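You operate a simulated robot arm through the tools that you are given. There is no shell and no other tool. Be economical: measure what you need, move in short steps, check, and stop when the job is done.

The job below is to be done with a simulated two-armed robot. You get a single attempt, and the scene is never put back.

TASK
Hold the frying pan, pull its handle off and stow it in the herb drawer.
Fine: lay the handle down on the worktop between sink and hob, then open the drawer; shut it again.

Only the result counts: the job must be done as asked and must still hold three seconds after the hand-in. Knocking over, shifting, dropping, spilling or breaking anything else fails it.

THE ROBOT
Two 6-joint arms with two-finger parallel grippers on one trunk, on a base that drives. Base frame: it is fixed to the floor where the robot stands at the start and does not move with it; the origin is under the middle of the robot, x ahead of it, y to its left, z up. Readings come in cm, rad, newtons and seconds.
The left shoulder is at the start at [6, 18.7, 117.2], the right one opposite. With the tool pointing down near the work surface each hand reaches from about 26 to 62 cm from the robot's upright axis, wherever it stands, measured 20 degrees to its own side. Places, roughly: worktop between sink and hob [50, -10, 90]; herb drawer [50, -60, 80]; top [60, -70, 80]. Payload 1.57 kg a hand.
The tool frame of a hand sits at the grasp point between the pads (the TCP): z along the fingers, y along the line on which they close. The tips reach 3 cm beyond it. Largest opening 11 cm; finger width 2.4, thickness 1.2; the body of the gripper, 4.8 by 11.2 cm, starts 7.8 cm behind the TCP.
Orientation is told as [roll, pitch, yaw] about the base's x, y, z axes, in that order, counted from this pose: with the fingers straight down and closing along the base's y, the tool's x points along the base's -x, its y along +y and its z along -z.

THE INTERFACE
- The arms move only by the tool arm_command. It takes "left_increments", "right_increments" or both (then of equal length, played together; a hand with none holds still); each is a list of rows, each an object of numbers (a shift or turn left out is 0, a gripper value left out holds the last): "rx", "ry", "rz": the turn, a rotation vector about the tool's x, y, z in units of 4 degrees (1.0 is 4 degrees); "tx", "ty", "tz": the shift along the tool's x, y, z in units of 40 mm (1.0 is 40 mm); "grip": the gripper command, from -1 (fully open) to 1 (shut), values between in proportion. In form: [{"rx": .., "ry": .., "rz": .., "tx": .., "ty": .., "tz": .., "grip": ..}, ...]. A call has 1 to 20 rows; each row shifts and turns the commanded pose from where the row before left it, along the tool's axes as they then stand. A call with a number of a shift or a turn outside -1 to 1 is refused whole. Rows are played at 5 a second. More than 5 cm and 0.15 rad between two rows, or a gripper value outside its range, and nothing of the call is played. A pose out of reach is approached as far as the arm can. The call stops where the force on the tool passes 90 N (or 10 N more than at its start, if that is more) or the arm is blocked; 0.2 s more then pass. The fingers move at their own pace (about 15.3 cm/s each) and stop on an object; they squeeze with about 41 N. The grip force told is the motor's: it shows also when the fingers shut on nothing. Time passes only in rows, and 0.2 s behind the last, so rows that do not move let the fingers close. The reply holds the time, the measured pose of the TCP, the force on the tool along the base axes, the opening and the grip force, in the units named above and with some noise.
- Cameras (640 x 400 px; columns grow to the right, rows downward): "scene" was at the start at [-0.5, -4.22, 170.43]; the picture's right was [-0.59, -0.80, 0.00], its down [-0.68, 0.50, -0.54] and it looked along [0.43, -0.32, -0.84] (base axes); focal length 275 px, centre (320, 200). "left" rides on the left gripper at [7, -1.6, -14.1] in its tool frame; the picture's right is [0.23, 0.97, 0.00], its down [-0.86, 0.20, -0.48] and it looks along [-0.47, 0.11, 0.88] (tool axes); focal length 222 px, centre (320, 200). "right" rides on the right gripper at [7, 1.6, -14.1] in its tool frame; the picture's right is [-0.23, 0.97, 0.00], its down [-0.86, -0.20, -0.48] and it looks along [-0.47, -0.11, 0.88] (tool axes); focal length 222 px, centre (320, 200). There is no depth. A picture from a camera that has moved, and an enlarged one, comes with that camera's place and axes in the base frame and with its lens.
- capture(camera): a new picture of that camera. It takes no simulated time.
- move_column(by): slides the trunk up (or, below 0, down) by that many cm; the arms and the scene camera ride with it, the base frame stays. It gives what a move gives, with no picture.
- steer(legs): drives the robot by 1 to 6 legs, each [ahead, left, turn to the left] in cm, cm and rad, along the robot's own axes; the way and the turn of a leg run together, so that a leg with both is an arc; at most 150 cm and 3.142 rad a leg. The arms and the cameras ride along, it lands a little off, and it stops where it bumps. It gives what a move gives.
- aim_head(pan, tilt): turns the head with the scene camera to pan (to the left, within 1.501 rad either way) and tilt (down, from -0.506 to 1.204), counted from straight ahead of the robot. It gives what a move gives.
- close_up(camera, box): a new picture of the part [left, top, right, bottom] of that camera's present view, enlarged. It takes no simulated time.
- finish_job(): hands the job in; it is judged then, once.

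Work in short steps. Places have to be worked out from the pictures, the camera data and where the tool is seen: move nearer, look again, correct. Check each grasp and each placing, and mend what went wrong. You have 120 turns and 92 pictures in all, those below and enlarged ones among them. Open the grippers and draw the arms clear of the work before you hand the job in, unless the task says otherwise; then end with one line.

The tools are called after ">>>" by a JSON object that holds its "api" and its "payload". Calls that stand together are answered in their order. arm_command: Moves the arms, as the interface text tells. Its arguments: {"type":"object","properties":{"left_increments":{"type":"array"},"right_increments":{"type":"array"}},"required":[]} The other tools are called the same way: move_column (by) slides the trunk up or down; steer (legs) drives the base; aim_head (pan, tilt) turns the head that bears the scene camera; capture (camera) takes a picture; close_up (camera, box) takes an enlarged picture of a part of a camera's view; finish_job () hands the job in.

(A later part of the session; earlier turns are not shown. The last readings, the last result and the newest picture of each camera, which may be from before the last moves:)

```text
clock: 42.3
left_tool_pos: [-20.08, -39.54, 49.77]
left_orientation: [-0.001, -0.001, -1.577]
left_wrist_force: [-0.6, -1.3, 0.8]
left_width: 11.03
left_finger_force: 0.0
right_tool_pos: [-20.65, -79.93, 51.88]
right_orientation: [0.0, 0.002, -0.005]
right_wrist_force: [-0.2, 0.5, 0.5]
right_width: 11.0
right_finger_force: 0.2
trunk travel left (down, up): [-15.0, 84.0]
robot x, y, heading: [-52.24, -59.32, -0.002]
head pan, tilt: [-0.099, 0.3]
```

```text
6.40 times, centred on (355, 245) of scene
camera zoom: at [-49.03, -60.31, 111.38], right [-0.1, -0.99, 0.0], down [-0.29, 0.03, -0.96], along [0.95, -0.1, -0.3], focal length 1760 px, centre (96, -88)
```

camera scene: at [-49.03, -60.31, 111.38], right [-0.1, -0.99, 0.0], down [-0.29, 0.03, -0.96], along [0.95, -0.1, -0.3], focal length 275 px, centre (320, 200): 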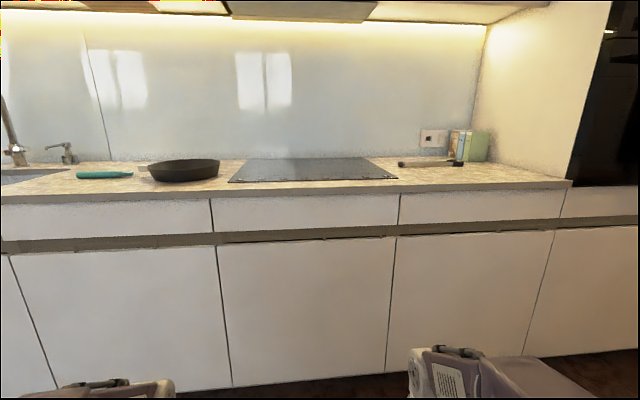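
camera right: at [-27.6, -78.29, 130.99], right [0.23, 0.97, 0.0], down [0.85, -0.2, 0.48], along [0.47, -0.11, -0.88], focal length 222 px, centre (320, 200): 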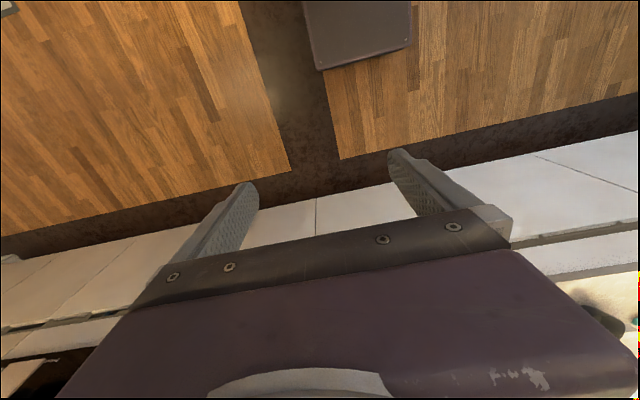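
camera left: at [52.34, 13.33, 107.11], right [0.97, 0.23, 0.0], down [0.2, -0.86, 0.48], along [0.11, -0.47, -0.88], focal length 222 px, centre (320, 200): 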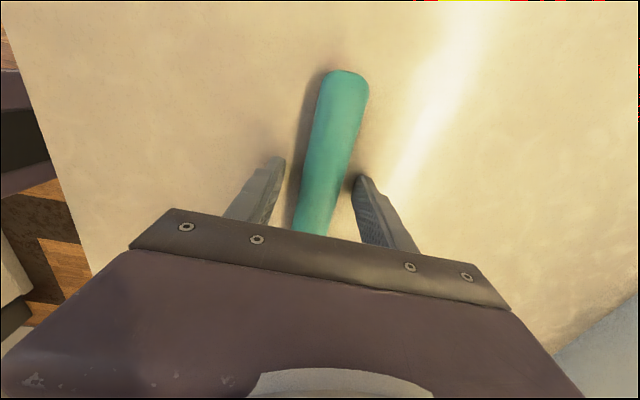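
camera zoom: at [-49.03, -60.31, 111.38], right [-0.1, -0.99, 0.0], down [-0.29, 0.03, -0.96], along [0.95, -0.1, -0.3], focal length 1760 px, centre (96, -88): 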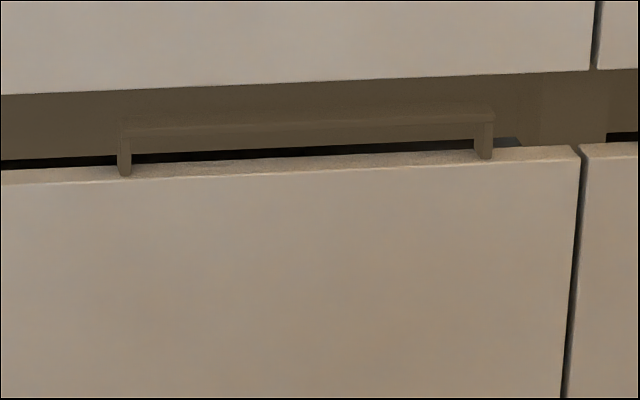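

The upper drawer under the hob (front y -36 to -94, z 76 to 87) has a U-shaped pull hanging into the recess at about y -40 to -60, z≈73. I raise the trunk a bit, stretch the right hand forward and turn its fingers to point ahead, so I can look from close up.

>>> {"api": "move_column", "payload": {"by": 22}}

>>> {"api": "arm_command", "payload": {"right_increments": [{"tx": -0.8}, {"tx": -0.8}, {"tx": -0.8}, {"tx": -0.8}, {"tx": -0.8}, {"tx": -0.8}, {}]}}

>>> {"api": "arm_command", "payload": {"right_increments": [{"ry": -1}, {"ry": -1}, {"ry": -1}, {"ry": -1}, {"ry": -1}, {"ry": -1}, {"ry": -1}, {"ry": -1}, {"ry": -1}, {"ry": -1}, {"ry": -1}, {"ry": -1}, {"ry": -1}, {"ry": -1}, {"ry": -1}, {"ry": -1}, {"ry": -1}, {"ry": -1}, {"ry": -1}, {"ry": -1}]}}

>>> {"api": "arm_command", "payload": {"right_increments": [{"ry": -1}, {"ry": -1}, {"ry": -0.5}, {}]}}

>>> {"api": "capture", "payload": {"camera": "right"}}

>>> {"api": "capture", "payload": {"camera": "scene"}}

```text
clock: 44.7
left_tool_pos: [-20.06, -39.48, 71.67]
left_orientation: [-0.001, 0.0, -1.579]
left_wrist_force: [-0.6, 0.0, 0.2]
left_width: 10.98
left_finger_force: 0.0
right_tool_pos: [-20.58, -80.04, 73.71]
right_orientation: [0.0, 0.001, -0.005]
right_wrist_force: [0.5, -0.2, 0.1]
right_width: 11.0
right_finger_force: 0.0
trunk travel left (down, up): [-37.0, 62.0]
robot x, y, heading: [-52.11, -59.11, -0.002]
head pan, tilt: [-0.099, 0.3]
```

```text
clock: 46.3
left_tool_pos: [-20.09, -39.52, 71.7]
left_orientation: [0.0, 0.0, -1.575]
left_wrist_force: [0.7, -0.2, 0.3]
left_width: 11.0
left_finger_force: 0.2
right_tool_pos: [-1.68, -79.95, 74.16]
right_orientation: [-0.001, -0.001, -0.007]
right_wrist_force: [0.0, -0.6, 0.1]
right_width: 11.02
right_finger_force: 0.0
trunk travel left (down, up): [-37.0, 62.0]
robot x, y, heading: [-51.8, -59.42, -0.011]
head pan, tilt: [-0.099, 0.3]
```

```text
clock: 50.5
left_tool_pos: [-19.91, -39.62, 71.7]
left_orientation: [-0.001, 0.0, -1.576]
left_wrist_force: [-0.7, -0.1, -0.8]
left_width: 11.01
left_finger_force: 0.0
right_tool_pos: [4.29, -80.35, 83.63]
right_orientation: [0.002, -1.384, -0.005]
right_wrist_force: [0.1, -0.6, 0.2]
right_width: 10.99
right_finger_force: 0.1
right hand out of reach, approached as far as the arm can: row 10, 17, 18, 19, 20
trunk travel left (down, up): [-37.0, 62.0]
robot x, y, heading: [-52.31, -59.37, -0.007]
head pan, tilt: [-0.099, 0.3]
```

```text
clock: 51.5
left_tool_pos: [-19.98, -39.62, 71.56]
left_orientation: [-0.001, 0.0, -1.575]
left_wrist_force: [-0.4, -1.5, -0.3]
left_width: 11.0
left_finger_force: 0.0
right_tool_pos: [7.9, -80.19, 90.73]
right_orientation: [0.009, -1.563, -0.016]
right_wrist_force: [-0.5, -0.9, 0.5]
right_width: 11.01
right_finger_force: 0.0
right hand out of reach, approached as far as the arm can: row 1, 2, 3
trunk travel left (down, up): [-37.0, 62.0]
robot x, y, heading: [-51.74, -59.21, -0.006]
head pan, tilt: [-0.099, 0.3]
```

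```text
54 pictures are left
camera right: at [-6.24, -78.51, 84.1], right [0.01, 0.97, 0.23], down [-0.47, -0.2, 0.86], along [0.88, -0.11, 0.46], focal length 222 px, centre (320, 200)
```

right: 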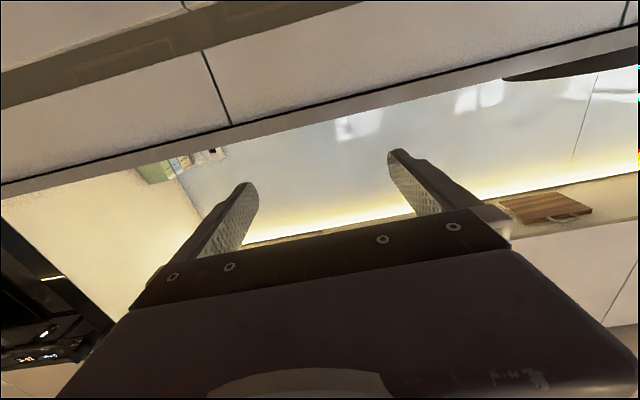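

```text
53 pictures are left
camera scene: at [-49.02, -60.32, 133.37], right [-0.1, -0.99, 0.0], down [-0.29, 0.03, -0.96], along [0.95, -0.1, -0.3], focal length 275 px, centre (320, 200)
```

scene: 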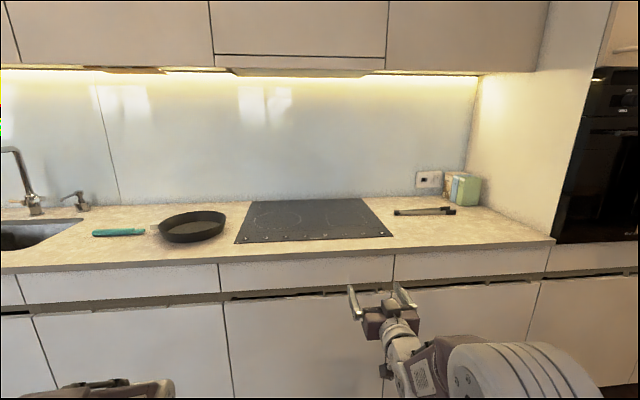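

The near-horizontal pose needs the hand farther out. I push the command forward 13 cm to see what is reachable.

>>> {"api": "arm_command", "payload": {"right_increments": [{"tz": 0.8}, {"tz": 0.8}, {"tz": 0.8}, {"tz": 0.8}, {}]}}

```text
clock: 52.7
left_tool_pos: [-19.97, -39.55, 71.64]
left_orientation: [0.001, 0.001, -1.576]
left_wrist_force: [-0.4, 0.6, 0.9]
left_width: 11.0
left_finger_force: 0.1
right_tool_pos: [20.64, -80.61, 90.86]
right_orientation: [2.541, -1.571, -2.544]
right_wrist_force: [0.0, -0.5, -0.1]
right_width: 10.99
right_finger_force: 0.0
trunk travel left (down, up): [-37.0, 62.0]
robot x, y, heading: [-52.12, -59.0, -0.004]
head pan, tilt: [-0.099, 0.3]
```

It's reachable with the arm extended (72 cm ahead of the robot axis). I lower the trunk so the hand is at recess height, and drive left to put it in front of the pull (y≈-50).

>>> {"api": "move_column", "payload": {"by": -18}}

>>> {"api": "steer", "payload": {"legs": [[0, 29, 0]]}}

>>> {"api": "capture", "payload": {"camera": "right"}}

>>> {"api": "capture", "payload": {"camera": "scene"}}

```text
clock: 54.7
left_tool_pos: [-20.02, -39.5, 53.59]
left_orientation: [0.0, -0.001, -1.576]
left_wrist_force: [-0.7, 0.3, 0.4]
left_width: 10.99
left_finger_force: 0.1
right_tool_pos: [20.59, -80.45, 72.94]
right_orientation: [-2.865, -1.571, 2.86]
right_wrist_force: [0.1, 0.5, -0.1]
right_width: 11.0
right_finger_force: 0.1
trunk travel left (down, up): [-19.0, 80.0]
robot x, y, heading: [-52.01, -59.35, -0.007]
head pan, tilt: [-0.099, 0.3]
```

```text
clock: 56.6
left_tool_pos: [-19.59, -11.07, 53.68]
left_orientation: [-0.001, 0.002, -1.582]
left_wrist_force: [0.4, -0.1, -0.1]
left_width: 10.99
left_finger_force: 0.0
right_tool_pos: [20.8, -52.17, 72.99]
right_orientation: [-1.438, -1.571, 1.426]
right_wrist_force: [-0.1, 0.0, 0.5]
right_width: 11.01
right_finger_force: 0.0
trunk travel left (down, up): [-19.0, 80.0]
robot x, y, heading: [-52.35, -31.0, -0.011]
head pan, tilt: [-0.099, 0.3]
```

```text
52 pictures are left
camera right: at [6.6, -50.39, 66.06], right [0.01, 0.97, 0.23], down [-0.48, -0.19, 0.86], along [0.88, -0.12, 0.47], focal length 222 px, centre (320, 200)
```

right: 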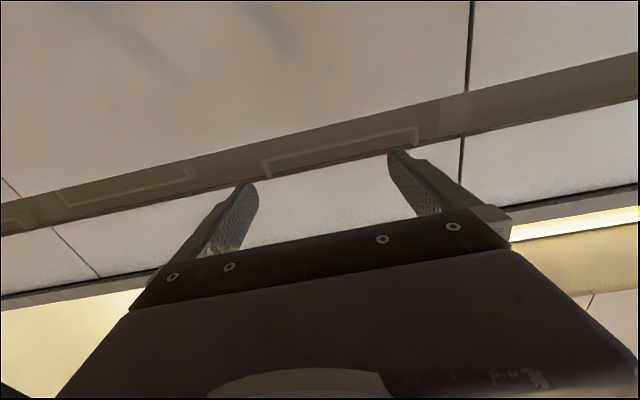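

```text
51 pictures are left
camera scene: at [-48.78, -31.59, 115.37], right [-0.11, -0.99, 0.0], down [-0.29, 0.03, -0.96], along [0.95, -0.11, -0.3], focal length 275 px, centre (320, 200)
```

scene: 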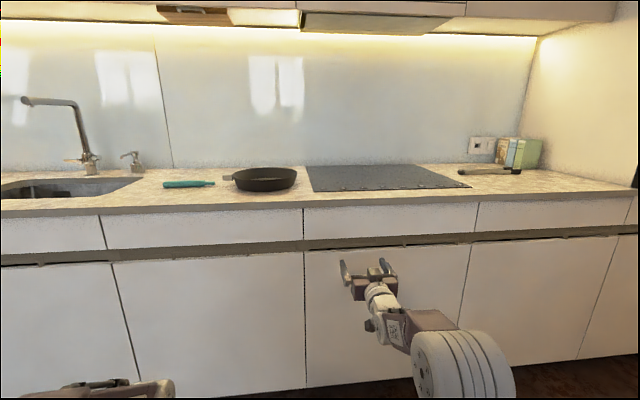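

>>> {"api": "close_up", "payload": {"camera": "right", "box": [240, 90, 440, 215]}}

>>> {"api": "close_up", "payload": {"camera": "scene", "box": [295, 195, 415, 270]}}

```text
3.20 times, centred on (340, 152) of right
camera zoom: at [6.6, -50.39, 66.06], right [0.01, 0.97, 0.23], down [-0.48, -0.19, 0.86], along [0.88, -0.12, 0.47], focal length 711 px, centre (256, 352)
```

zoom: 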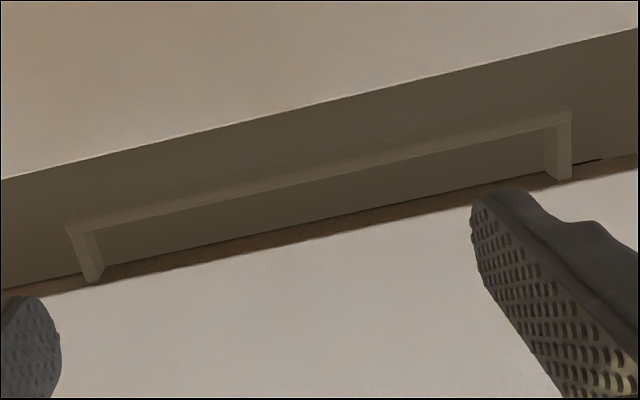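

```text
5.33 times, centred on (355, 232) of scene
camera zoom: at [-48.78, -31.59, 115.37], right [-0.11, -0.99, 0.0], down [-0.29, 0.03, -0.96], along [0.95, -0.11, -0.3], focal length 1466 px, centre (133, 27)
```

zoom: 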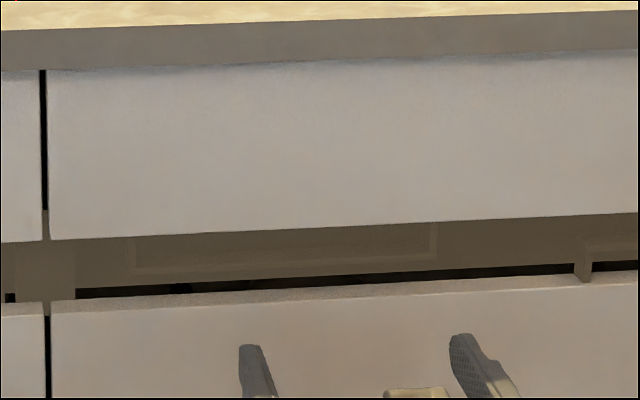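

The bar triangulates to x≈33.2, z≈73.2–73.8, y -40.5 to -60.2. The recess runs from z≈70.9 (door top) to 75.4 (panel bottom), so there's room to pinch the bar vertically. I roll the hand 90° so the fingers close along z.

>>> {"api": "arm_command", "payload": {"right_increments": [{"rz": 1}, {"rz": 1}, {"rz": 1}, {"rz": 1}, {"rz": 1}, {"rz": 1}, {"rz": 1}, {"rz": 1}, {"rz": 1}, {"rz": 1}, {"rz": 1}, {"rz": 1}, {"rz": 1}, {"rz": 1}, {"rz": 1}, {"rz": 1}, {"rz": 1}, {"rz": 1}, {"rz": 1}, {"rz": 1}]}}

>>> {"api": "arm_command", "payload": {"right_increments": [{"rz": 1, "grip": 0.3}, {"rz": 1}, {"rz": 0.5}, {}]}}

>>> {"api": "capture", "payload": {"camera": "right"}}

```text
clock: 60.9
left_tool_pos: [-19.58, -11.04, 53.62]
left_orientation: [0.0, 0.001, -1.584]
left_wrist_force: [-0.6, -0.8, 0.5]
left_width: 10.98
left_finger_force: 0.0
right_tool_pos: [20.72, -52.24, 72.96]
right_orientation: [1.57, -0.173, -1.584]
right_wrist_force: [1.1, 1.1, 0.3]
right_width: 11.01
right_finger_force: 0.0
trunk travel left (down, up): [-19.0, 80.0]
robot x, y, heading: [-51.85, -30.25, -0.011]
head pan, tilt: [-0.099, 0.3]
```

```text
clock: 61.9
left_tool_pos: [-19.63, -11.01, 53.72]
left_orientation: [0.001, 0.0, -1.582]
left_wrist_force: [-0.7, 0.0, 0.0]
left_width: 11.01
left_finger_force: 0.0
right_tool_pos: [20.57, -52.23, 72.88]
right_orientation: [1.57, 0.001, -1.581]
right_wrist_force: [-0.1, 0.0, -0.3]
right_width: 3.87
right_finger_force: 0.0
trunk travel left (down, up): [-19.0, 80.0]
robot x, y, heading: [-51.98, -30.45, -0.008]
head pan, tilt: [-0.099, 0.3]
```

```text
48 pictures are left
camera right: at [6.58, -45.05, 74.69], right [0.0, -0.23, 0.97], down [-0.49, -0.85, -0.2], along [0.87, -0.48, -0.11], focal length 222 px, centre (320, 200)
```

right: 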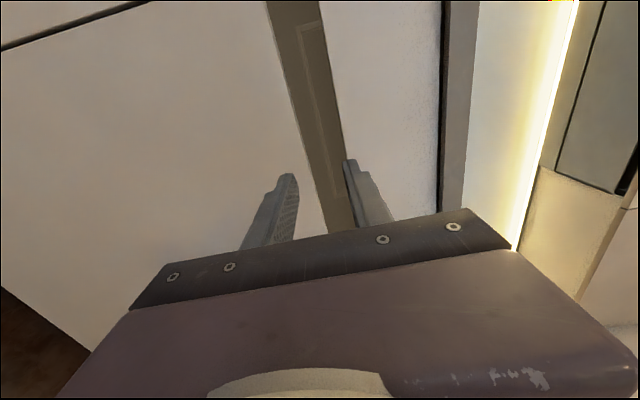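

Fingers now close along z. I narrow the opening to 1.1 cm, raise to z≈73.5 and go forward so the tips stop just short of the front, then check alignment.

>>> {"api": "arm_command", "payload": {"right_increments": [{"ty": 0.15, "grip": 0.8}, {"tz": 0.65}, {"tz": 0.65}, {"tz": 0.6}, {}, {}]}}

>>> {"api": "capture", "payload": {"camera": "right"}}

>>> {"api": "close_up", "payload": {"camera": "right", "box": [270, 90, 430, 240]}}

>>> {"api": "close_up", "payload": {"camera": "scene", "box": [295, 195, 415, 270]}}

```text
clock: 63.2
left_tool_pos: [-19.58, -10.97, 53.61]
left_orientation: [-0.001, -0.001, -1.584]
left_wrist_force: [0.2, 0.4, -0.2]
left_width: 11.01
left_finger_force: 0.1
right_tool_pos: [28.26, -52.54, 73.59]
right_orientation: [1.571, -0.001, -1.581]
right_wrist_force: [-0.2, -0.1, -1.0]
right_width: 1.13
right_finger_force: 0.1
trunk travel left (down, up): [-19.0, 80.0]
robot x, y, heading: [-51.98, -30.3, -0.013]
head pan, tilt: [-0.099, 0.3]
```

```text
47 pictures are left
camera right: at [14.23, -45.36, 75.29], right [0.0, -0.23, 0.97], down [-0.49, -0.85, -0.2], along [0.87, -0.48, -0.11], focal length 222 px, centre (320, 200)
```

right: 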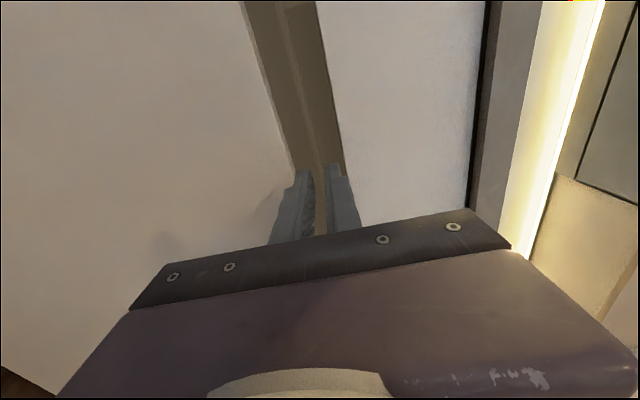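

```text
2.67 times, centred on (350, 165) of right
camera zoom: at [14.23, -45.36, 75.29], right [0.0, -0.23, 0.97], down [-0.49, -0.85, -0.2], along [0.87, -0.48, -0.11], focal length 592 px, centre (240, 293)
```

zoom: 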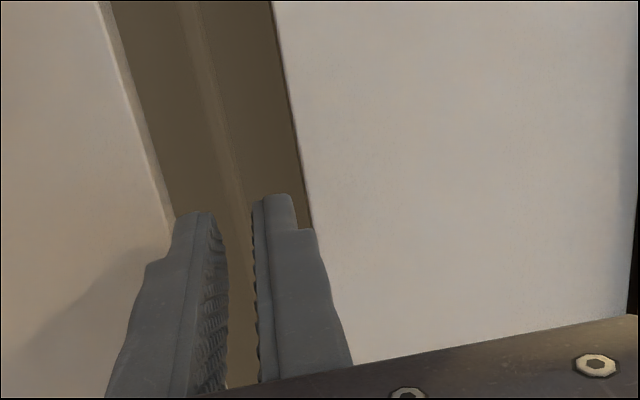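

```text
5.33 times, centred on (355, 232) of scene
camera zoom: at [-48.78, -31.61, 115.37], right [-0.11, -0.99, 0.0], down [-0.29, 0.03, -0.96], along [0.95, -0.11, -0.3], focal length 1466 px, centre (133, 27)
```

zoom: 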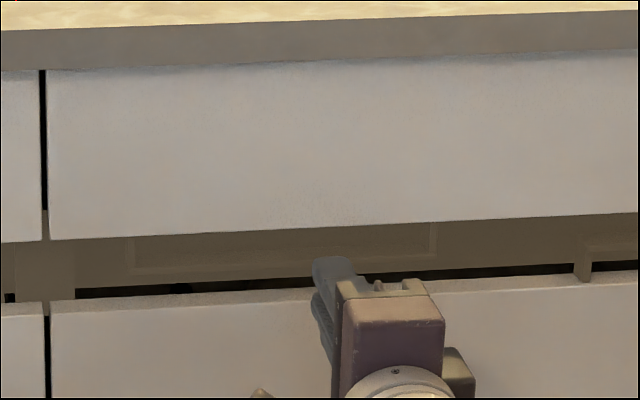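

The bar lies between the two fingertips and both tips clear the panel and the door. I advance in small steps with a force check.

>>> {"api": "arm_command", "payload": {"right_increments": [{"tz": 0.2}, {"tz": 0.2}, {"tz": 0.2}, {"tz": 0.2}, {}]}}

>>> {"api": "close_up", "payload": {"camera": "right", "box": [270, 90, 430, 240]}}

```text
clock: 64.5
left_tool_pos: [-19.7, -10.98, 53.63]
left_orientation: [0.001, 0.0, -1.583]
left_wrist_force: [-0.6, 0.0, -0.3]
left_width: 11.0
left_finger_force: 0.1
right_tool_pos: [31.47, -52.34, 73.62]
right_orientation: [1.57, -0.001, -1.583]
right_wrist_force: [0.1, -0.8, 0.1]
right_width: 1.07
right_finger_force: 0.2
trunk travel left (down, up): [-19.0, 80.0]
robot x, y, heading: [-51.93, -30.53, -0.014]
head pan, tilt: [-0.099, 0.3]
```

```text
2.67 times, centred on (350, 165) of right
camera zoom: at [17.42, -45.2, 75.27], right [0.0, -0.23, 0.97], down [-0.49, -0.85, -0.2], along [0.87, -0.48, -0.11], focal length 592 px, centre (240, 293)
```

zoom: 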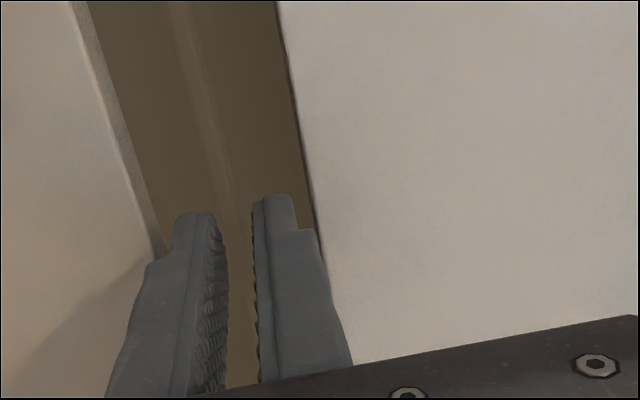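

No contact force. I close and check whether the fingers stop on the bar.

>>> {"api": "arm_command", "payload": {"right_increments": [{"grip": 1}, {"grip": 1}, {"grip": 1}]}}

>>> {"api": "close_up", "payload": {"camera": "right", "box": [270, 90, 430, 240]}}

```text
clock: 65.2
left_tool_pos: [-19.73, -11.01, 53.6]
left_orientation: [0.0, 0.0, -1.584]
left_wrist_force: [0.4, -0.4, 0.8]
left_width: 11.02
left_finger_force: 0.1
right_tool_pos: [31.37, -52.48, 73.3]
right_orientation: [1.567, 0.001, -1.583]
right_wrist_force: [-8.7, 2.3, -8.4]
right_width: 0.6
right_finger_force: 25.8
trunk travel left (down, up): [-19.0, 80.0]
robot x, y, heading: [-52.0, -30.57, -0.011]
head pan, tilt: [-0.099, 0.3]
```

```text
2.67 times, centred on (350, 165) of right
camera zoom: at [17.44, -45.2, 75.15], right [0.0, -0.23, 0.97], down [-0.49, -0.85, -0.2], along [0.87, -0.48, -0.11], focal length 592 px, centre (240, 293)
```

zoom: 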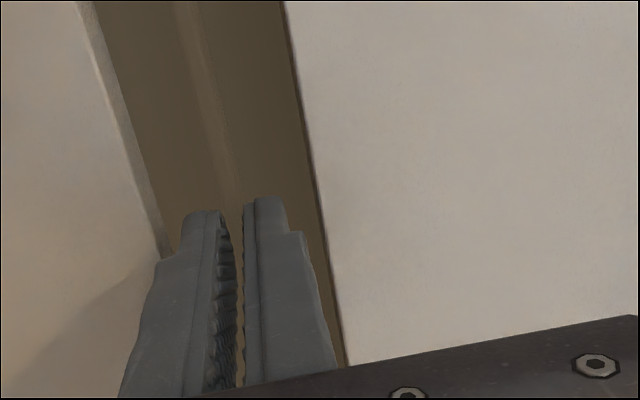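

The fingers stopped at 0.6 cm: the bar is held. I pull back 2 cm with the arm as a test.

>>> {"api": "arm_command", "payload": {"right_increments": [{"tz": -0.12}, {"tz": -0.12}, {"tz": -0.12}, {"tz": -0.14}, {}]}}

>>> {"api": "capture", "payload": {"camera": "scene"}}

```text
clock: 66.5
left_tool_pos: [-19.67, -10.97, 53.59]
left_orientation: [-0.003, 0.002, -1.583]
left_wrist_force: [-0.4, 0.3, 0.1]
left_width: 11.0
left_finger_force: 0.1
right_tool_pos: [29.62, -52.43, 73.32]
right_orientation: [1.569, -0.001, -1.583]
right_wrist_force: [2.5, -3.4, -8.1]
right_width: 0.59
right_finger_force: 26.1
trunk travel left (down, up): [-19.0, 80.0]
robot x, y, heading: [-51.85, -30.42, -0.018]
head pan, tilt: [-0.099, 0.3]
```

```text
42 pictures are left
camera scene: at [-48.61, -31.7, 115.36], right [-0.11, -0.99, 0.0], down [-0.3, 0.03, -0.95], along [0.95, -0.11, -0.3], focal length 275 px, centre (320, 200)
```

scene: 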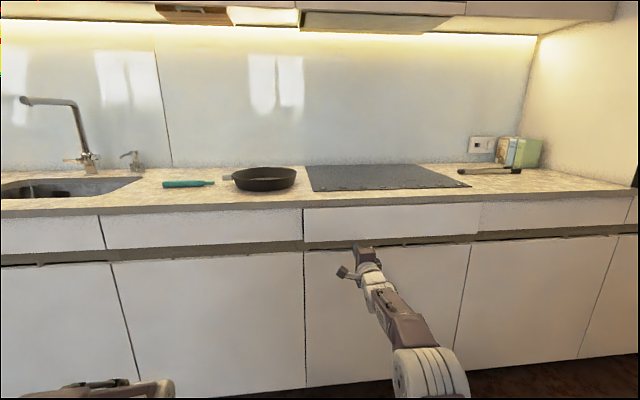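

The drawer moves. I pull it further by driving the base back 12 cm, then check.

>>> {"api": "steer", "payload": {"legs": [[-12, 0, 0]]}}

>>> {"api": "capture", "payload": {"camera": "scene"}}

```text
clock: 67.7
left_tool_pos: [-31.27, -10.99, 53.61]
left_orientation: [-0.003, 0.002, -1.587]
left_wrist_force: [0.8, 0.0, 0.3]
left_width: 11.01
left_finger_force: 0.0
right_tool_pos: [17.7, -52.33, 73.37]
right_orientation: [1.568, 0.0, -1.587]
right_wrist_force: [1.3, 7.6, -10.5]
right_width: 0.58
right_finger_force: 25.8
trunk travel left (down, up): [-19.0, 80.0]
robot x, y, heading: [-63.64, -30.59, -0.017]
head pan, tilt: [-0.099, 0.3]
```

```text
41 pictures are left
camera scene: at [-60.41, -31.4, 115.36], right [-0.12, -0.99, 0.0], down [-0.3, 0.03, -0.95], along [0.95, -0.11, -0.3], focal length 275 px, centre (320, 200)
```

scene: 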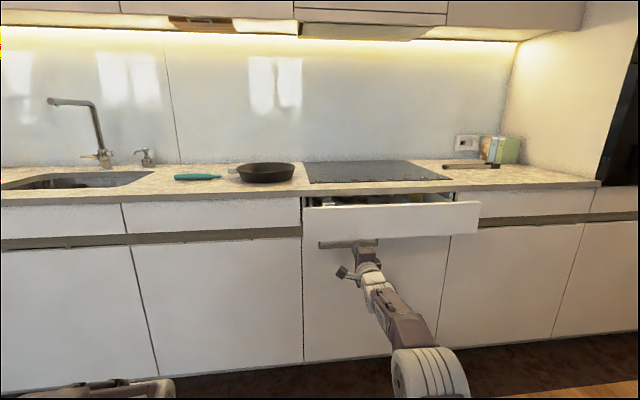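

It's opening nicely, with contents visible inside. I pull another 12 cm.

>>> {"api": "steer", "payload": {"legs": [[-12, 0, 0]]}}

>>> {"api": "aim_head", "payload": {"pan": -0.25, "tilt": 0.4}}

>>> {"api": "capture", "payload": {"camera": "scene"}}

```text
clock: 68.9
left_tool_pos: [-43.3, -10.91, 53.55]
left_orientation: [-0.001, 0.002, -1.588]
left_wrist_force: [0.0, -0.3, 0.0]
left_width: 11.0
left_finger_force: 0.1
right_tool_pos: [5.66, -52.33, 73.49]
right_orientation: [1.569, 0.001, -1.587]
right_wrist_force: [0.0, -7.6, -4.8]
right_width: 0.57
right_finger_force: 25.5
trunk travel left (down, up): [-19.0, 80.0]
robot x, y, heading: [-75.75, -30.17, -0.016]
head pan, tilt: [-0.099, 0.3]
```

```text
clock: 69.6
left_tool_pos: [-43.26, -10.89, 53.66]
left_orientation: [0.0, 0.0, -1.589]
left_wrist_force: [0.1, 0.2, -0.8]
left_width: 11.03
left_finger_force: 0.0
right_tool_pos: [5.68, -52.39, 73.53]
right_orientation: [1.569, 0.001, -1.589]
right_wrist_force: [0.7, -3.1, -2.8]
right_width: 0.58
right_finger_force: 25.7
trunk travel left (down, up): [-19.0, 80.0]
robot x, y, heading: [-75.9, -30.68, -0.02]
head pan, tilt: [-0.25, 0.4]
```

```text
40 pictures are left
camera scene: at [-72.78, -32.64, 114.44], right [-0.26, -0.96, 0.0], down [-0.38, 0.1, -0.92], along [0.89, -0.24, -0.39], focal length 275 px, centre (320, 200)
```

scene: 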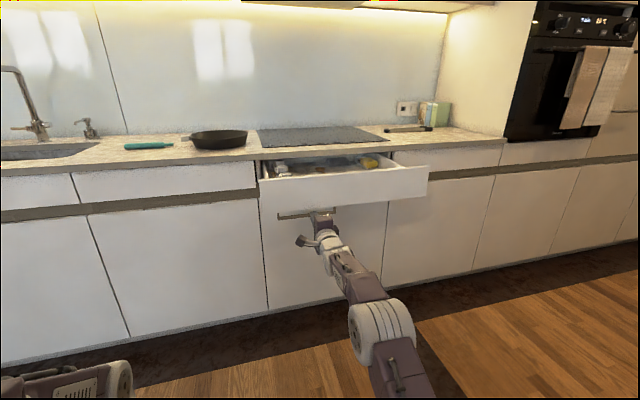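

Drawer is open about 26 cm. I release the bar with a small opening and back the base off by 12 cm.

>>> {"api": "arm_command", "payload": {"right_increments": [{"grip": 0.82}, {"grip": 0.82}, {}]}}

>>> {"api": "steer", "payload": {"legs": [[-12, 0, 0]]}}

>>> {"api": "move_column", "payload": {"by": 40}}

>>> {"api": "move_column", "payload": {"by": 21}}

>>> {"api": "aim_head", "payload": {"pan": -0.3, "tilt": 0.75}}

>>> {"api": "capture", "payload": {"camera": "scene"}}

```text
clock: 70.4
left_tool_pos: [-43.26, -10.8, 53.63]
left_orientation: [0.0, 0.001, -1.587]
left_wrist_force: [0.1, 0.0, 0.1]
left_width: 11.03
left_finger_force: 0.0
right_tool_pos: [5.63, -52.26, 73.59]
right_orientation: [1.569, 0.001, -1.587]
right_wrist_force: [0.4, -0.9, 0.2]
right_width: 0.99
right_finger_force: 0.1
trunk travel left (down, up): [-19.0, 80.0]
robot x, y, heading: [-75.75, -30.08, -0.015]
head pan, tilt: [-0.25, 0.4]
```

```text
clock: 71.7
left_tool_pos: [-55.67, -10.63, 53.54]
left_orientation: [0.0, 0.0, -1.585]
left_wrist_force: [-0.2, 0.1, -0.6]
left_width: 10.99
left_finger_force: 0.1
right_tool_pos: [-6.68, -52.02, 73.53]
right_orientation: [1.568, 0.0, -1.587]
right_wrist_force: [-0.3, -0.5, -0.3]
right_width: 0.99
right_finger_force: 0.2
trunk travel left (down, up): [-19.0, 80.0]
robot x, y, heading: [-87.44, -30.2, -0.017]
head pan, tilt: [-0.25, 0.4]
```

```text
clock: 75.5
left_tool_pos: [-55.5, -10.62, 93.67]
left_orientation: [-0.001, 0.0, -1.587]
left_wrist_force: [-0.6, 0.9, -0.8]
left_width: 10.98
left_finger_force: 0.1
right_tool_pos: [-6.75, -52.02, 113.55]
right_orientation: [1.567, 0.0, -1.584]
right_wrist_force: [-0.2, 0.1, -0.5]
right_width: 0.99
right_finger_force: 0.1
trunk travel left (down, up): [-59.0, 40.0]
robot x, y, heading: [-87.94, -30.03, -0.014]
head pan, tilt: [-0.25, 0.4]
```

```text
clock: 77.7
left_tool_pos: [-55.5, -10.52, 114.72]
left_orientation: [0.0, -0.001, -1.587]
left_wrist_force: [0.3, 1.0, -1.1]
left_width: 11.02
left_finger_force: 0.1
right_tool_pos: [-6.66, -51.99, 134.48]
right_orientation: [1.569, 0.0, -1.587]
right_wrist_force: [1.7, 0.1, 0.5]
right_width: 0.98
right_finger_force: 0.0
trunk travel left (down, up): [-80.0, 19.0]
robot x, y, heading: [-87.79, -29.74, -0.016]
head pan, tilt: [-0.25, 0.4]
```

```text
clock: 78.6
left_tool_pos: [-55.73, -10.56, 114.67]
left_orientation: [0.0, -0.001, -1.586]
left_wrist_force: [-0.6, -0.1, -0.2]
left_width: 11.0
left_finger_force: 0.0
right_tool_pos: [-6.74, -51.99, 134.51]
right_orientation: [1.569, 0.001, -1.586]
right_wrist_force: [-0.4, -0.6, -0.2]
right_width: 1.0
right_finger_force: 0.0
trunk travel left (down, up): [-80.0, 19.0]
robot x, y, heading: [-88.22, -30.13, -0.02]
head pan, tilt: [-0.3, 0.75]
```

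```text
39 pictures are left
camera scene: at [-86.23, -32.55, 172.34], right [-0.31, -0.95, 0.0], down [-0.65, 0.21, -0.73], along [0.7, -0.23, -0.68], focal length 275 px, centre (320, 200)
```

scene: 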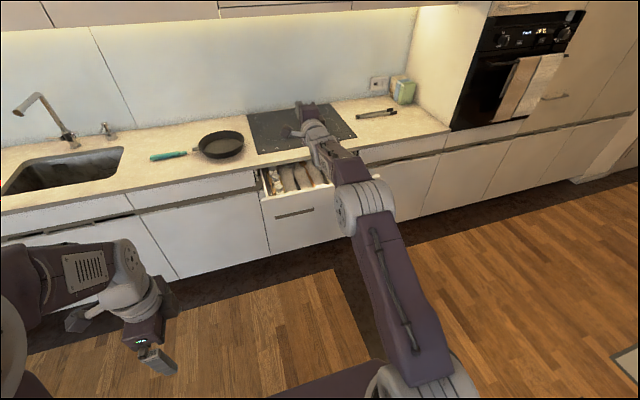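

The right arm now goes back to its fingers-down pose so I can look into the drawer from above.

>>> {"api": "arm_command", "payload": {"right_increments": [{"rz": -1, "grip": -1}, {"rz": -1}, {"rz": -1}, {"rz": -1}, {"rz": -1}, {"rz": -1}, {"rz": -1}, {"rz": -1}, {"rz": -1}, {"rz": -1}, {"rz": -1}, {"rz": -1}, {"rz": -1}, {"rz": -1}, {"rz": -1}, {"rz": -1}, {"rz": -1}, {"rz": -1}, {"rz": -1}, {"rz": -1}]}}

>>> {"api": "arm_command", "payload": {"right_increments": [{"rz": -1}, {"rz": -1}, {"rz": -0.5}, {"ry": 1, "tz": -0.4}, {"ry": 1, "tz": -0.4}, {"ry": 1, "tz": -0.4}, {"ry": 1, "tz": -0.4}, {"ry": 1, "tz": -0.4}, {"ry": 1, "tz": -0.4}, {"ry": 1}, {"ry": 1}, {"ry": 1}, {"ry": 1}, {"ry": 1}, {"ry": 1}, {"ry": 1}, {"ry": 1}, {"ry": 1}, {"ry": 1}, {"ry": 1}]}}

>>> {"api": "arm_command", "payload": {"right_increments": [{"ry": 1}, {"ry": 1}, {"ry": 1}, {"ry": 1}, {"ry": 1}, {"ry": 0.5}, {}]}}

```text
clock: 82.8
left_tool_pos: [-55.66, -10.64, 114.73]
left_orientation: [-0.001, -0.002, -1.586]
left_wrist_force: [0.3, 0.5, 0.3]
left_width: 11.02
left_finger_force: 0.1
right_tool_pos: [-6.53, -52.1, 134.41]
right_orientation: [1.562, -1.396, -1.578]
right_wrist_force: [-0.3, 0.7, -0.1]
right_width: 11.01
right_finger_force: 0.1
trunk travel left (down, up): [-80.0, 19.0]
robot x, y, heading: [-88.56, -30.19, -0.011]
head pan, tilt: [-0.3, 0.75]
```

```text
clock: 87.0
left_tool_pos: [-55.65, -10.57, 114.64]
left_orientation: [0.001, 0.0, -1.586]
left_wrist_force: [0.3, 0.3, 1.1]
left_width: 10.99
left_finger_force: 0.1
right_tool_pos: [-19.55, -55.28, 131.99]
right_orientation: [0.065, -0.743, 0.051]
right_wrist_force: [0.3, -0.6, -1.2]
right_width: 11.0
right_finger_force: 0.0
right hand out of reach, approached as far as the arm can: row 8, 9, 10, 11, 12, 13, 14, 16, 17, 18, 19, 20
trunk travel left (down, up): [-80.0, 19.0]
robot x, y, heading: [-87.75, -29.92, -0.016]
head pan, tilt: [-0.3, 0.75]
```

```text
clock: 88.6
left_tool_pos: [-55.52, -10.51, 114.69]
left_orientation: [0.001, 0.0, -1.586]
left_wrist_force: [0.1, -0.7, -0.6]
left_width: 11.02
left_finger_force: 0.0
right_tool_pos: [-25.18, -56.58, 127.24]
right_orientation: [0.08, -0.555, 0.063]
right_wrist_force: [-0.1, 0.8, 0.5]
right_width: 11.0
right_finger_force: 0.1
right hand out of reach, approached as far as the arm can: row 1, 2, 3, 4, 5
trunk travel left (down, up): [-80.0, 19.0]
robot x, y, heading: [-87.96, -29.98, -0.015]
head pan, tilt: [-0.3, 0.75]
```

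I finish the rotation while drawing the hand back and down.

>>> {"api": "arm_command", "payload": {"right_increments": [{"ry": 1, "tx": 0.5, "tz": 0.2}, {"ry": 1, "tx": 0.5, "tz": 0.2}, {"ry": 1, "tx": 0.5, "tz": 0.2}, {"ry": 1, "tx": 0.4, "tz": 0.2}, {"ry": 1, "tx": 0.3, "tz": 0.2}, {"ry": 1, "tz": 0.2}, {"ry": 1, "tz": 0.2}, {"ry": 0.95}, {}]}}

```text
clock: 90.6
left_tool_pos: [-55.6, -10.65, 114.71]
left_orientation: [-0.001, 0.001, -1.586]
left_wrist_force: [-0.3, -0.7, 0.5]
left_width: 11.01
left_finger_force: 0.0
right_tool_pos: [-37.05, -57.73, 113.34]
right_orientation: [0.176, -0.167, 0.103]
right_wrist_force: [0.7, -0.2, 0.2]
right_width: 10.99
right_finger_force: 0.0
right hand out of reach, approached as far as the arm can: row 1, 2, 3, 4, 6, 7, 8
trunk travel left (down, up): [-80.0, 19.0]
robot x, y, heading: [-87.67, -29.92, -0.016]
head pan, tilt: [-0.3, 0.75]
```

I correct the residual tilt and take an enlarged look into the drawer with the scene camera.

>>> {"api": "arm_command", "payload": {"right_increments": [{"rx": 0.84, "ry": 0.8, "rz": 0.5}, {"rx": 0.84, "ry": 0.8, "rz": 0.5}, {"rx": 0.84, "ry": 0.8, "rz": 0.5}, {}]}}

>>> {"api": "close_up", "payload": {"camera": "scene", "box": [230, 130, 370, 230]}}

```text
clock: 91.6
left_tool_pos: [-55.55, -10.54, 114.8]
left_orientation: [0.0, 0.0, -1.586]
left_wrist_force: [0.0, -0.1, -0.8]
left_width: 11.0
left_finger_force: 0.1
right_tool_pos: [-37.03, -57.66, 113.44]
right_orientation: [0.175, -0.166, 0.104]
right_wrist_force: [0.7, 0.5, -0.2]
right_width: 10.99
right_finger_force: 0.1
right hand out of reach, approached as far as the arm can: row 1, 2, 3
trunk travel left (down, up): [-80.0, 19.0]
robot x, y, heading: [-88.17, -30.12, -0.018]
head pan, tilt: [-0.3, 0.75]
```

```text
4.00 times, centred on (300, 180) of scene
camera zoom: at [-86.24, -32.54, 172.33], right [-0.31, -0.95, 0.0], down [-0.65, 0.21, -0.73], along [0.69, -0.23, -0.68], focal length 1100 px, centre (400, 280)
```

zoom: 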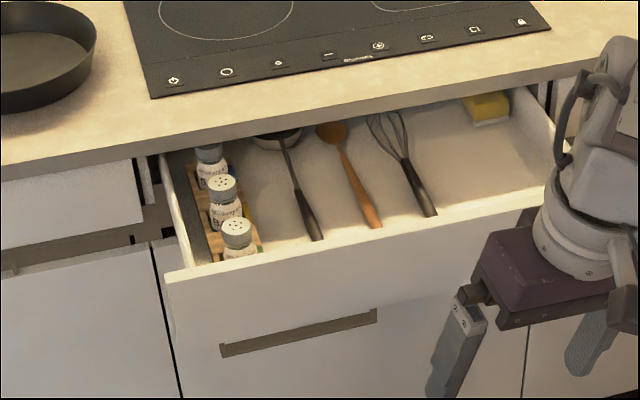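

This is the herb drawer (spice jars inside). There's free floor at its right, about y -78 to -91, x 9 to 33, so the handle must lie along x there. I draw the right hand closer in to level it.

>>> {"api": "arm_command", "payload": {"right_increments": [{"tx": 0.6}, {"tx": 0.6}, {"tx": 0.6}, {"tx": 0.6}, {"rx": 0.84, "ry": 0.8, "rz": 0.5}, {"rx": 0.84, "ry": 0.8, "rz": 0.5}, {"rx": 0.84, "ry": 0.8, "rz": 0.5}, {}]}}

```text
clock: 93.4
left_tool_pos: [-55.63, -10.62, 114.66]
left_orientation: [0.0, -0.001, -1.586]
left_wrist_force: [-1.2, 0.5, 0.2]
left_width: 11.01
left_finger_force: 0.1
right_tool_pos: [-46.26, -58.54, 111.98]
right_orientation: [0.15, -0.138, 0.093]
right_wrist_force: [0.0, -1.0, 0.1]
right_width: 11.0
right_finger_force: 0.0
right hand out of reach, approached as far as the arm can: row 6, 7
trunk travel left (down, up): [-80.0, 19.0]
robot x, y, heading: [-88.26, -30.31, -0.017]
head pan, tilt: [-0.3, 0.75]
```

I try moving the hand nearer its home place and level it there.

>>> {"api": "arm_command", "payload": {"right_increments": [{"tx": 0.6, "ty": -0.4}, {"tx": 0.6, "ty": -0.4}, {"tx": 0.6, "ty": -0.4}, {"tx": 0.4}, {"ry": 1}, {"ry": 1}, {"rx": 1}, {"rx": 1}, {"rz": 1}, {}]}}

>>> {"api": "capture", "payload": {"camera": "scene"}}

```text
clock: 95.6
left_tool_pos: [-55.71, -10.58, 114.7]
left_orientation: [0.001, 0.001, -1.587]
left_wrist_force: [0.0, 0.0, -0.2]
left_width: 11.0
left_finger_force: 0.0
right_tool_pos: [-56.72, -62.75, 105.22]
right_orientation: [0.035, -0.101, 0.029]
right_wrist_force: [-0.3, -0.5, 0.5]
right_width: 11.0
right_finger_force: 0.1
right hand out of reach, approached as far as the arm can: row 5, 6, 7, 8, 9
trunk travel left (down, up): [-80.0, 19.0]
robot x, y, heading: [-87.95, -30.07, -0.018]
head pan, tilt: [-0.3, 0.75]
```

```text
37 pictures are left
camera scene: at [-86.28, -32.53, 172.34], right [-0.31, -0.95, 0.0], down [-0.65, 0.21, -0.73], along [0.7, -0.23, -0.68], focal length 275 px, centre (320, 200)
```

scene: 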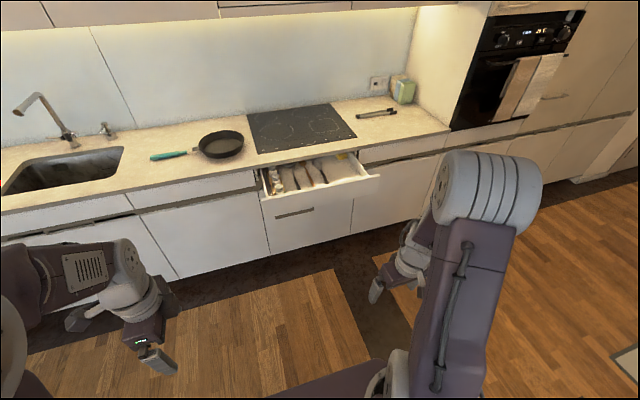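

The right wrist is in an awkward branch, so I'll use the left hand for carrying (its pose is fine). I drive to about (0, 0) to pick up the handle. Both hands stay above z≈102, and the base stays left of the drawer.

>>> {"api": "steer", "payload": {"legs": [[0, 30, 0.017], [84, 0, 0]]}}

>>> {"api": "aim_head", "payload": {"pan": -0.15, "tilt": 0.9}}

>>> {"api": "capture", "payload": {"camera": "scene"}}

>>> {"api": "capture", "payload": {"camera": "left"}}

```text
clock: 101.7
left_tool_pos: [27.89, 20.38, 114.73]
left_orientation: [-0.001, -0.001, -1.578]
left_wrist_force: [-0.4, -0.8, 0.2]
left_width: 10.99
left_finger_force: 0.0
right_tool_pos: [27.13, -31.72, 105.18]
right_orientation: [0.035, -0.102, 0.037]
right_wrist_force: [0.2, 0.2, 0.5]
right_width: 11.04
right_finger_force: 0.1
trunk travel left (down, up): [-80.0, 19.0]
robot x, y, heading: [-4.36, 0.93, -0.003]
head pan, tilt: [-0.3, 0.75]
```

```text
clock: 102.4
left_tool_pos: [27.93, 20.38, 114.58]
left_orientation: [0.0, 0.0, -1.577]
left_wrist_force: [-0.5, 0.2, -0.1]
left_width: 11.0
left_finger_force: 0.1
right_tool_pos: [27.34, -31.79, 105.13]
right_orientation: [0.035, -0.101, 0.036]
right_wrist_force: [0.4, -1.0, -0.4]
right_width: 10.99
right_finger_force: 0.1
trunk travel left (down, up): [-80.0, 19.0]
robot x, y, heading: [-4.21, 0.8, -0.008]
head pan, tilt: [-0.15, 0.901]
```

```text
36 pictures are left
camera scene: at [-2.91, -0.56, 171.15], right [-0.16, -0.99, 0.0], down [-0.77, 0.12, -0.62], along [0.61, -0.1, -0.78], focal length 275 px, centre (320, 200)
```

scene: 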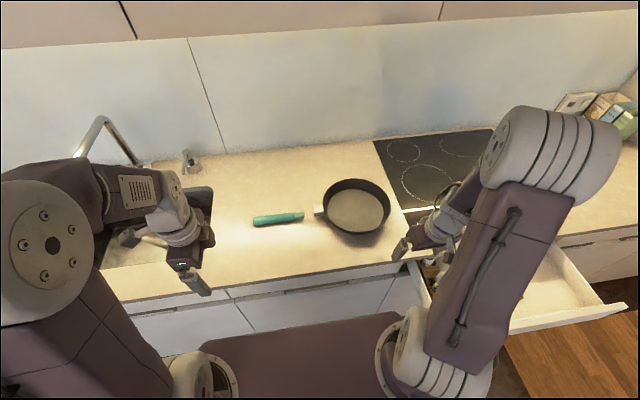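

```text
35 pictures are left
camera left: at [26.46, 27.27, 128.76], right [0.98, 0.22, 0.0], down [0.19, -0.86, 0.48], along [0.1, -0.47, -0.88], focal length 222 px, centre (320, 200)
```

left: 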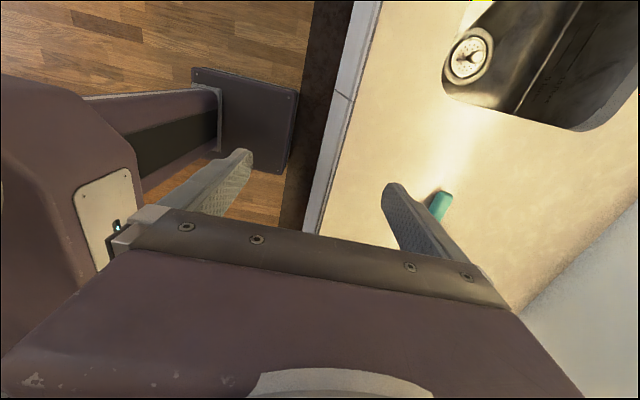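

The handle still lies at x≈53.9, y from -4 to 14. I move the left hand over it (53.9, 6) and check.

>>> {"api": "arm_command", "payload": {"left_increments": [{"ty": 0.65, "tx": -0.36}, {"ty": 0.65, "tx": -0.36}, {"ty": 0.65, "tx": -0.36}, {"ty": 0.65, "tx": -0.36}, {"ty": 0.65, "tx": -0.36}, {"ty": 0.65, "tx": -0.36}, {"ty": 0.65, "tx": -0.36}, {"ty": 0.65, "tx": -0.36}, {"ty": 0.65, "tx": -0.36}, {"ty": 0.65, "tx": -0.36}, {}]}}

>>> {"api": "arm_command", "payload": {"left_increments": [{"tz": 0.8}, {"tz": 0.8}, {"tz": 0.8}, {"tz": 0.8}, {}]}}

>>> {"api": "capture", "payload": {"camera": "left"}}

```text
clock: 104.8
left_tool_pos: [52.71, 6.03, 114.53]
left_orientation: [0.0, 0.001, -1.577]
left_wrist_force: [0.0, 0.7, -0.8]
left_width: 11.0
left_finger_force: 0.1
left hand out of reach, approached as far as the arm can: row 10
right_tool_pos: [27.25, -31.92, 105.25]
right_orientation: [0.034, -0.102, 0.038]
right_wrist_force: [-0.1, -0.4, -0.6]
right_width: 10.98
right_finger_force: 0.1
trunk travel left (down, up): [-80.0, 19.0]
robot x, y, heading: [-4.16, 0.85, -0.006]
head pan, tilt: [-0.15, 0.901]
```

```text
clock: 106.0
left_tool_pos: [52.77, 5.98, 101.71]
left_orientation: [0.001, -0.001, -1.576]
left_wrist_force: [1.1, 0.3, 0.2]
left_width: 10.97
left_finger_force: 0.0
right_tool_pos: [27.2, -31.85, 105.22]
right_orientation: [0.034, -0.101, 0.037]
right_wrist_force: [0.5, -0.6, -0.7]
right_width: 11.01
right_finger_force: 0.1
trunk travel left (down, up): [-80.0, 19.0]
robot x, y, heading: [-4.1, 0.54, -0.005]
head pan, tilt: [-0.15, 0.901]
```

```text
34 pictures are left
camera left: at [51.37, 12.82, 115.89], right [0.98, 0.22, 0.0], down [0.19, -0.86, 0.48], along [0.11, -0.47, -0.88], focal length 222 px, centre (320, 200)
```

left: 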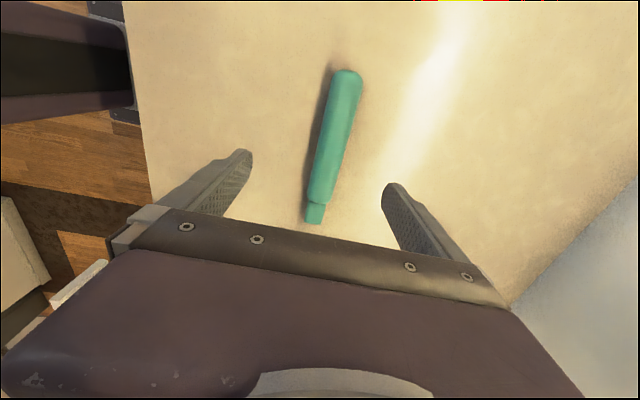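

Handle centre is at about (53.85, 5.6). I shift +1.1 in x, descend to z≈93.2 and close.

>>> {"api": "arm_command", "payload": {"left_increments": [{"ty": 0.27}, {"tz": 0.7}, {"tz": 0.7}, {"tz": 0.5}, {"tz": 0.2}, {}]}}

>>> {"api": "capture", "payload": {"camera": "left"}}

```text
clock: 107.4
left_tool_pos: [53.47, 6.28, 93.36]
left_orientation: [0.0, 0.0, -1.577]
left_wrist_force: [0.5, -0.5, 0.4]
left_width: 11.0
left_finger_force: 0.0
left hand out of reach, approached as far as the arm can: row 3, 5
right_tool_pos: [27.19, -31.85, 105.16]
right_orientation: [0.033, -0.101, 0.037]
right_wrist_force: [-0.4, 0.5, 0.0]
right_width: 11.01
right_finger_force: 0.1
trunk travel left (down, up): [-80.0, 19.0]
robot x, y, heading: [-4.38, 0.58, -0.007]
head pan, tilt: [-0.15, 0.901]
```

```text
33 pictures are left
camera left: at [52.01, 13.2, 107.5], right [0.98, 0.22, 0.0], down [0.19, -0.86, 0.48], along [0.11, -0.47, -0.88], focal length 222 px, centre (320, 200)
```

left: 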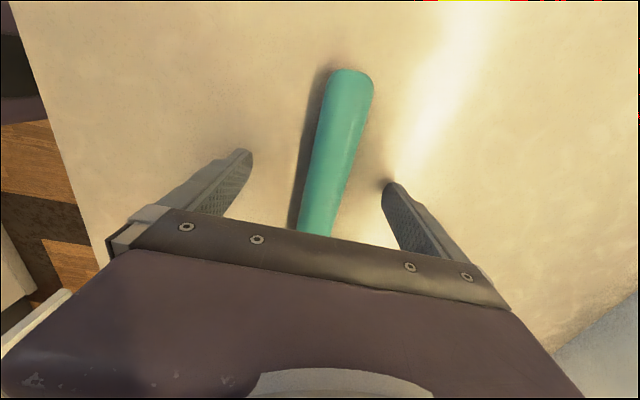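

Well straddled; the reach limit is near but sufficient. I close on the handle and lift it slightly.

>>> {"api": "arm_command", "payload": {"left_increments": [{"grip": 0.2}, {"grip": 1}, {"grip": 1}, {"grip": 1}, {"tz": -0.3}, {"tz": -0.5}, {"tz": -0.5}, {"tz": -0.7}, {"tz": -0.7}, {}]}}

>>> {"api": "capture", "payload": {"camera": "left"}}

```text
clock: 109.6
left_tool_pos: [53.42, 5.89, 104.22]
left_orientation: [0.001, 0.0, -1.578]
left_wrist_force: [-0.5, -0.5, -1.5]
left_width: 3.13
left_finger_force: 39.9
right_tool_pos: [27.17, -31.8, 105.11]
right_orientation: [0.034, -0.102, 0.038]
right_wrist_force: [0.2, 0.2, 0.3]
right_width: 10.99
right_finger_force: 0.0
trunk travel left (down, up): [-80.0, 19.0]
robot x, y, heading: [-4.25, 0.15, -0.004]
head pan, tilt: [-0.15, 0.901]
```

```text
32 pictures are left
camera left: at [51.98, 12.94, 118.37], right [0.98, 0.22, 0.0], down [0.19, -0.86, 0.48], along [0.1, -0.47, -0.88], focal length 222 px, centre (320, 200)
```

left: 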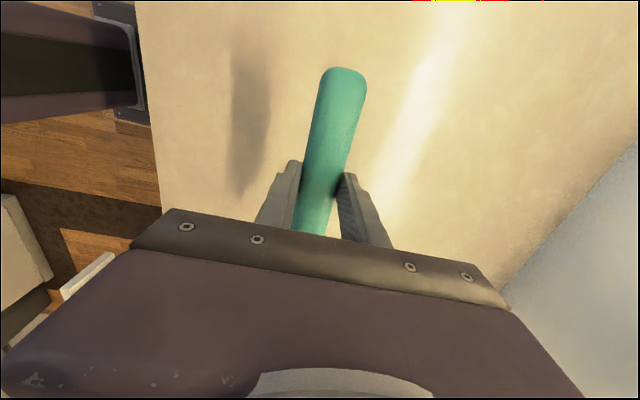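

The handle is held. I lift higher, draw it back and yaw to 0 so that it points along x.

>>> {"api": "arm_command", "payload": {"left_increments": [{"tz": -0.7}, {"tz": -0.7}, {"tz": -0.5}, {"ty": -0.7}, {"ty": -0.7}, {"ty": -0.7}, {"ty": -0.7}, {"ty": -0.4, "tx": 0.3}, {"tx": 0.4}, {"tx": 0.4}, {}]}}

>>> {"api": "arm_command", "payload": {"left_increments": [{"rz": -1}, {"rz": -1}, {"rz": -1}, {"rz": -1}, {"rz": -1}, {"rz": -1}, {"rz": -1}, {"rz": -1}, {"rz": -1}, {"rz": -1}, {"rz": -1}, {"rz": -1}, {"rz": -1}, {"rz": -1}, {"rz": -1}, {"rz": -1}, {"rz": -1}, {"rz": -1}, {"rz": -1}, {"rz": -1}]}}

>>> {"api": "arm_command", "payload": {"left_increments": [{"rz": -1}, {"rz": -1}, {"rz": -0.5}, {}]}}

```text
clock: 112.0
left_tool_pos: [40.44, 10.61, 111.55]
left_orientation: [0.001, 0.001, -1.576]
left_wrist_force: [-0.9, 0.1, -1.0]
left_width: 3.15
left_finger_force: 40.0
right_tool_pos: [27.24, -31.86, 105.17]
right_orientation: [0.035, -0.102, 0.035]
right_wrist_force: [-1.0, -0.6, -0.1]
right_width: 10.97
right_finger_force: 0.0
trunk travel left (down, up): [-80.0, 19.0]
robot x, y, heading: [-4.3, 0.75, -0.002]
head pan, tilt: [-0.15, 0.901]
```

```text
clock: 116.2
left_tool_pos: [40.63, 10.66, 111.75]
left_orientation: [-0.002, -0.001, -0.179]
left_wrist_force: [-0.3, -0.6, -1.5]
left_width: 3.1
left_finger_force: 40.1
right_tool_pos: [27.33, -31.82, 105.19]
right_orientation: [0.034, -0.101, 0.037]
right_wrist_force: [0.3, -0.9, -0.2]
right_width: 11.02
right_finger_force: 0.0
trunk travel left (down, up): [-80.0, 19.0]
robot x, y, heading: [-4.41, 0.63, -0.01]
head pan, tilt: [-0.15, 0.901]
```

```text
clock: 117.2
left_tool_pos: [40.65, 10.57, 111.69]
left_orientation: [0.001, 0.0, -0.008]
left_wrist_force: [0.4, 0.3, -0.9]
left_width: 3.1
left_finger_force: 39.8
right_tool_pos: [27.2, -31.93, 105.16]
right_orientation: [0.035, -0.101, 0.037]
right_wrist_force: [0.7, 0.2, -0.1]
right_width: 11.0
right_finger_force: 0.0
trunk travel left (down, up): [-80.0, 19.0]
robot x, y, heading: [-4.1, 0.55, -0.008]
head pan, tilt: [-0.15, 0.901]
```

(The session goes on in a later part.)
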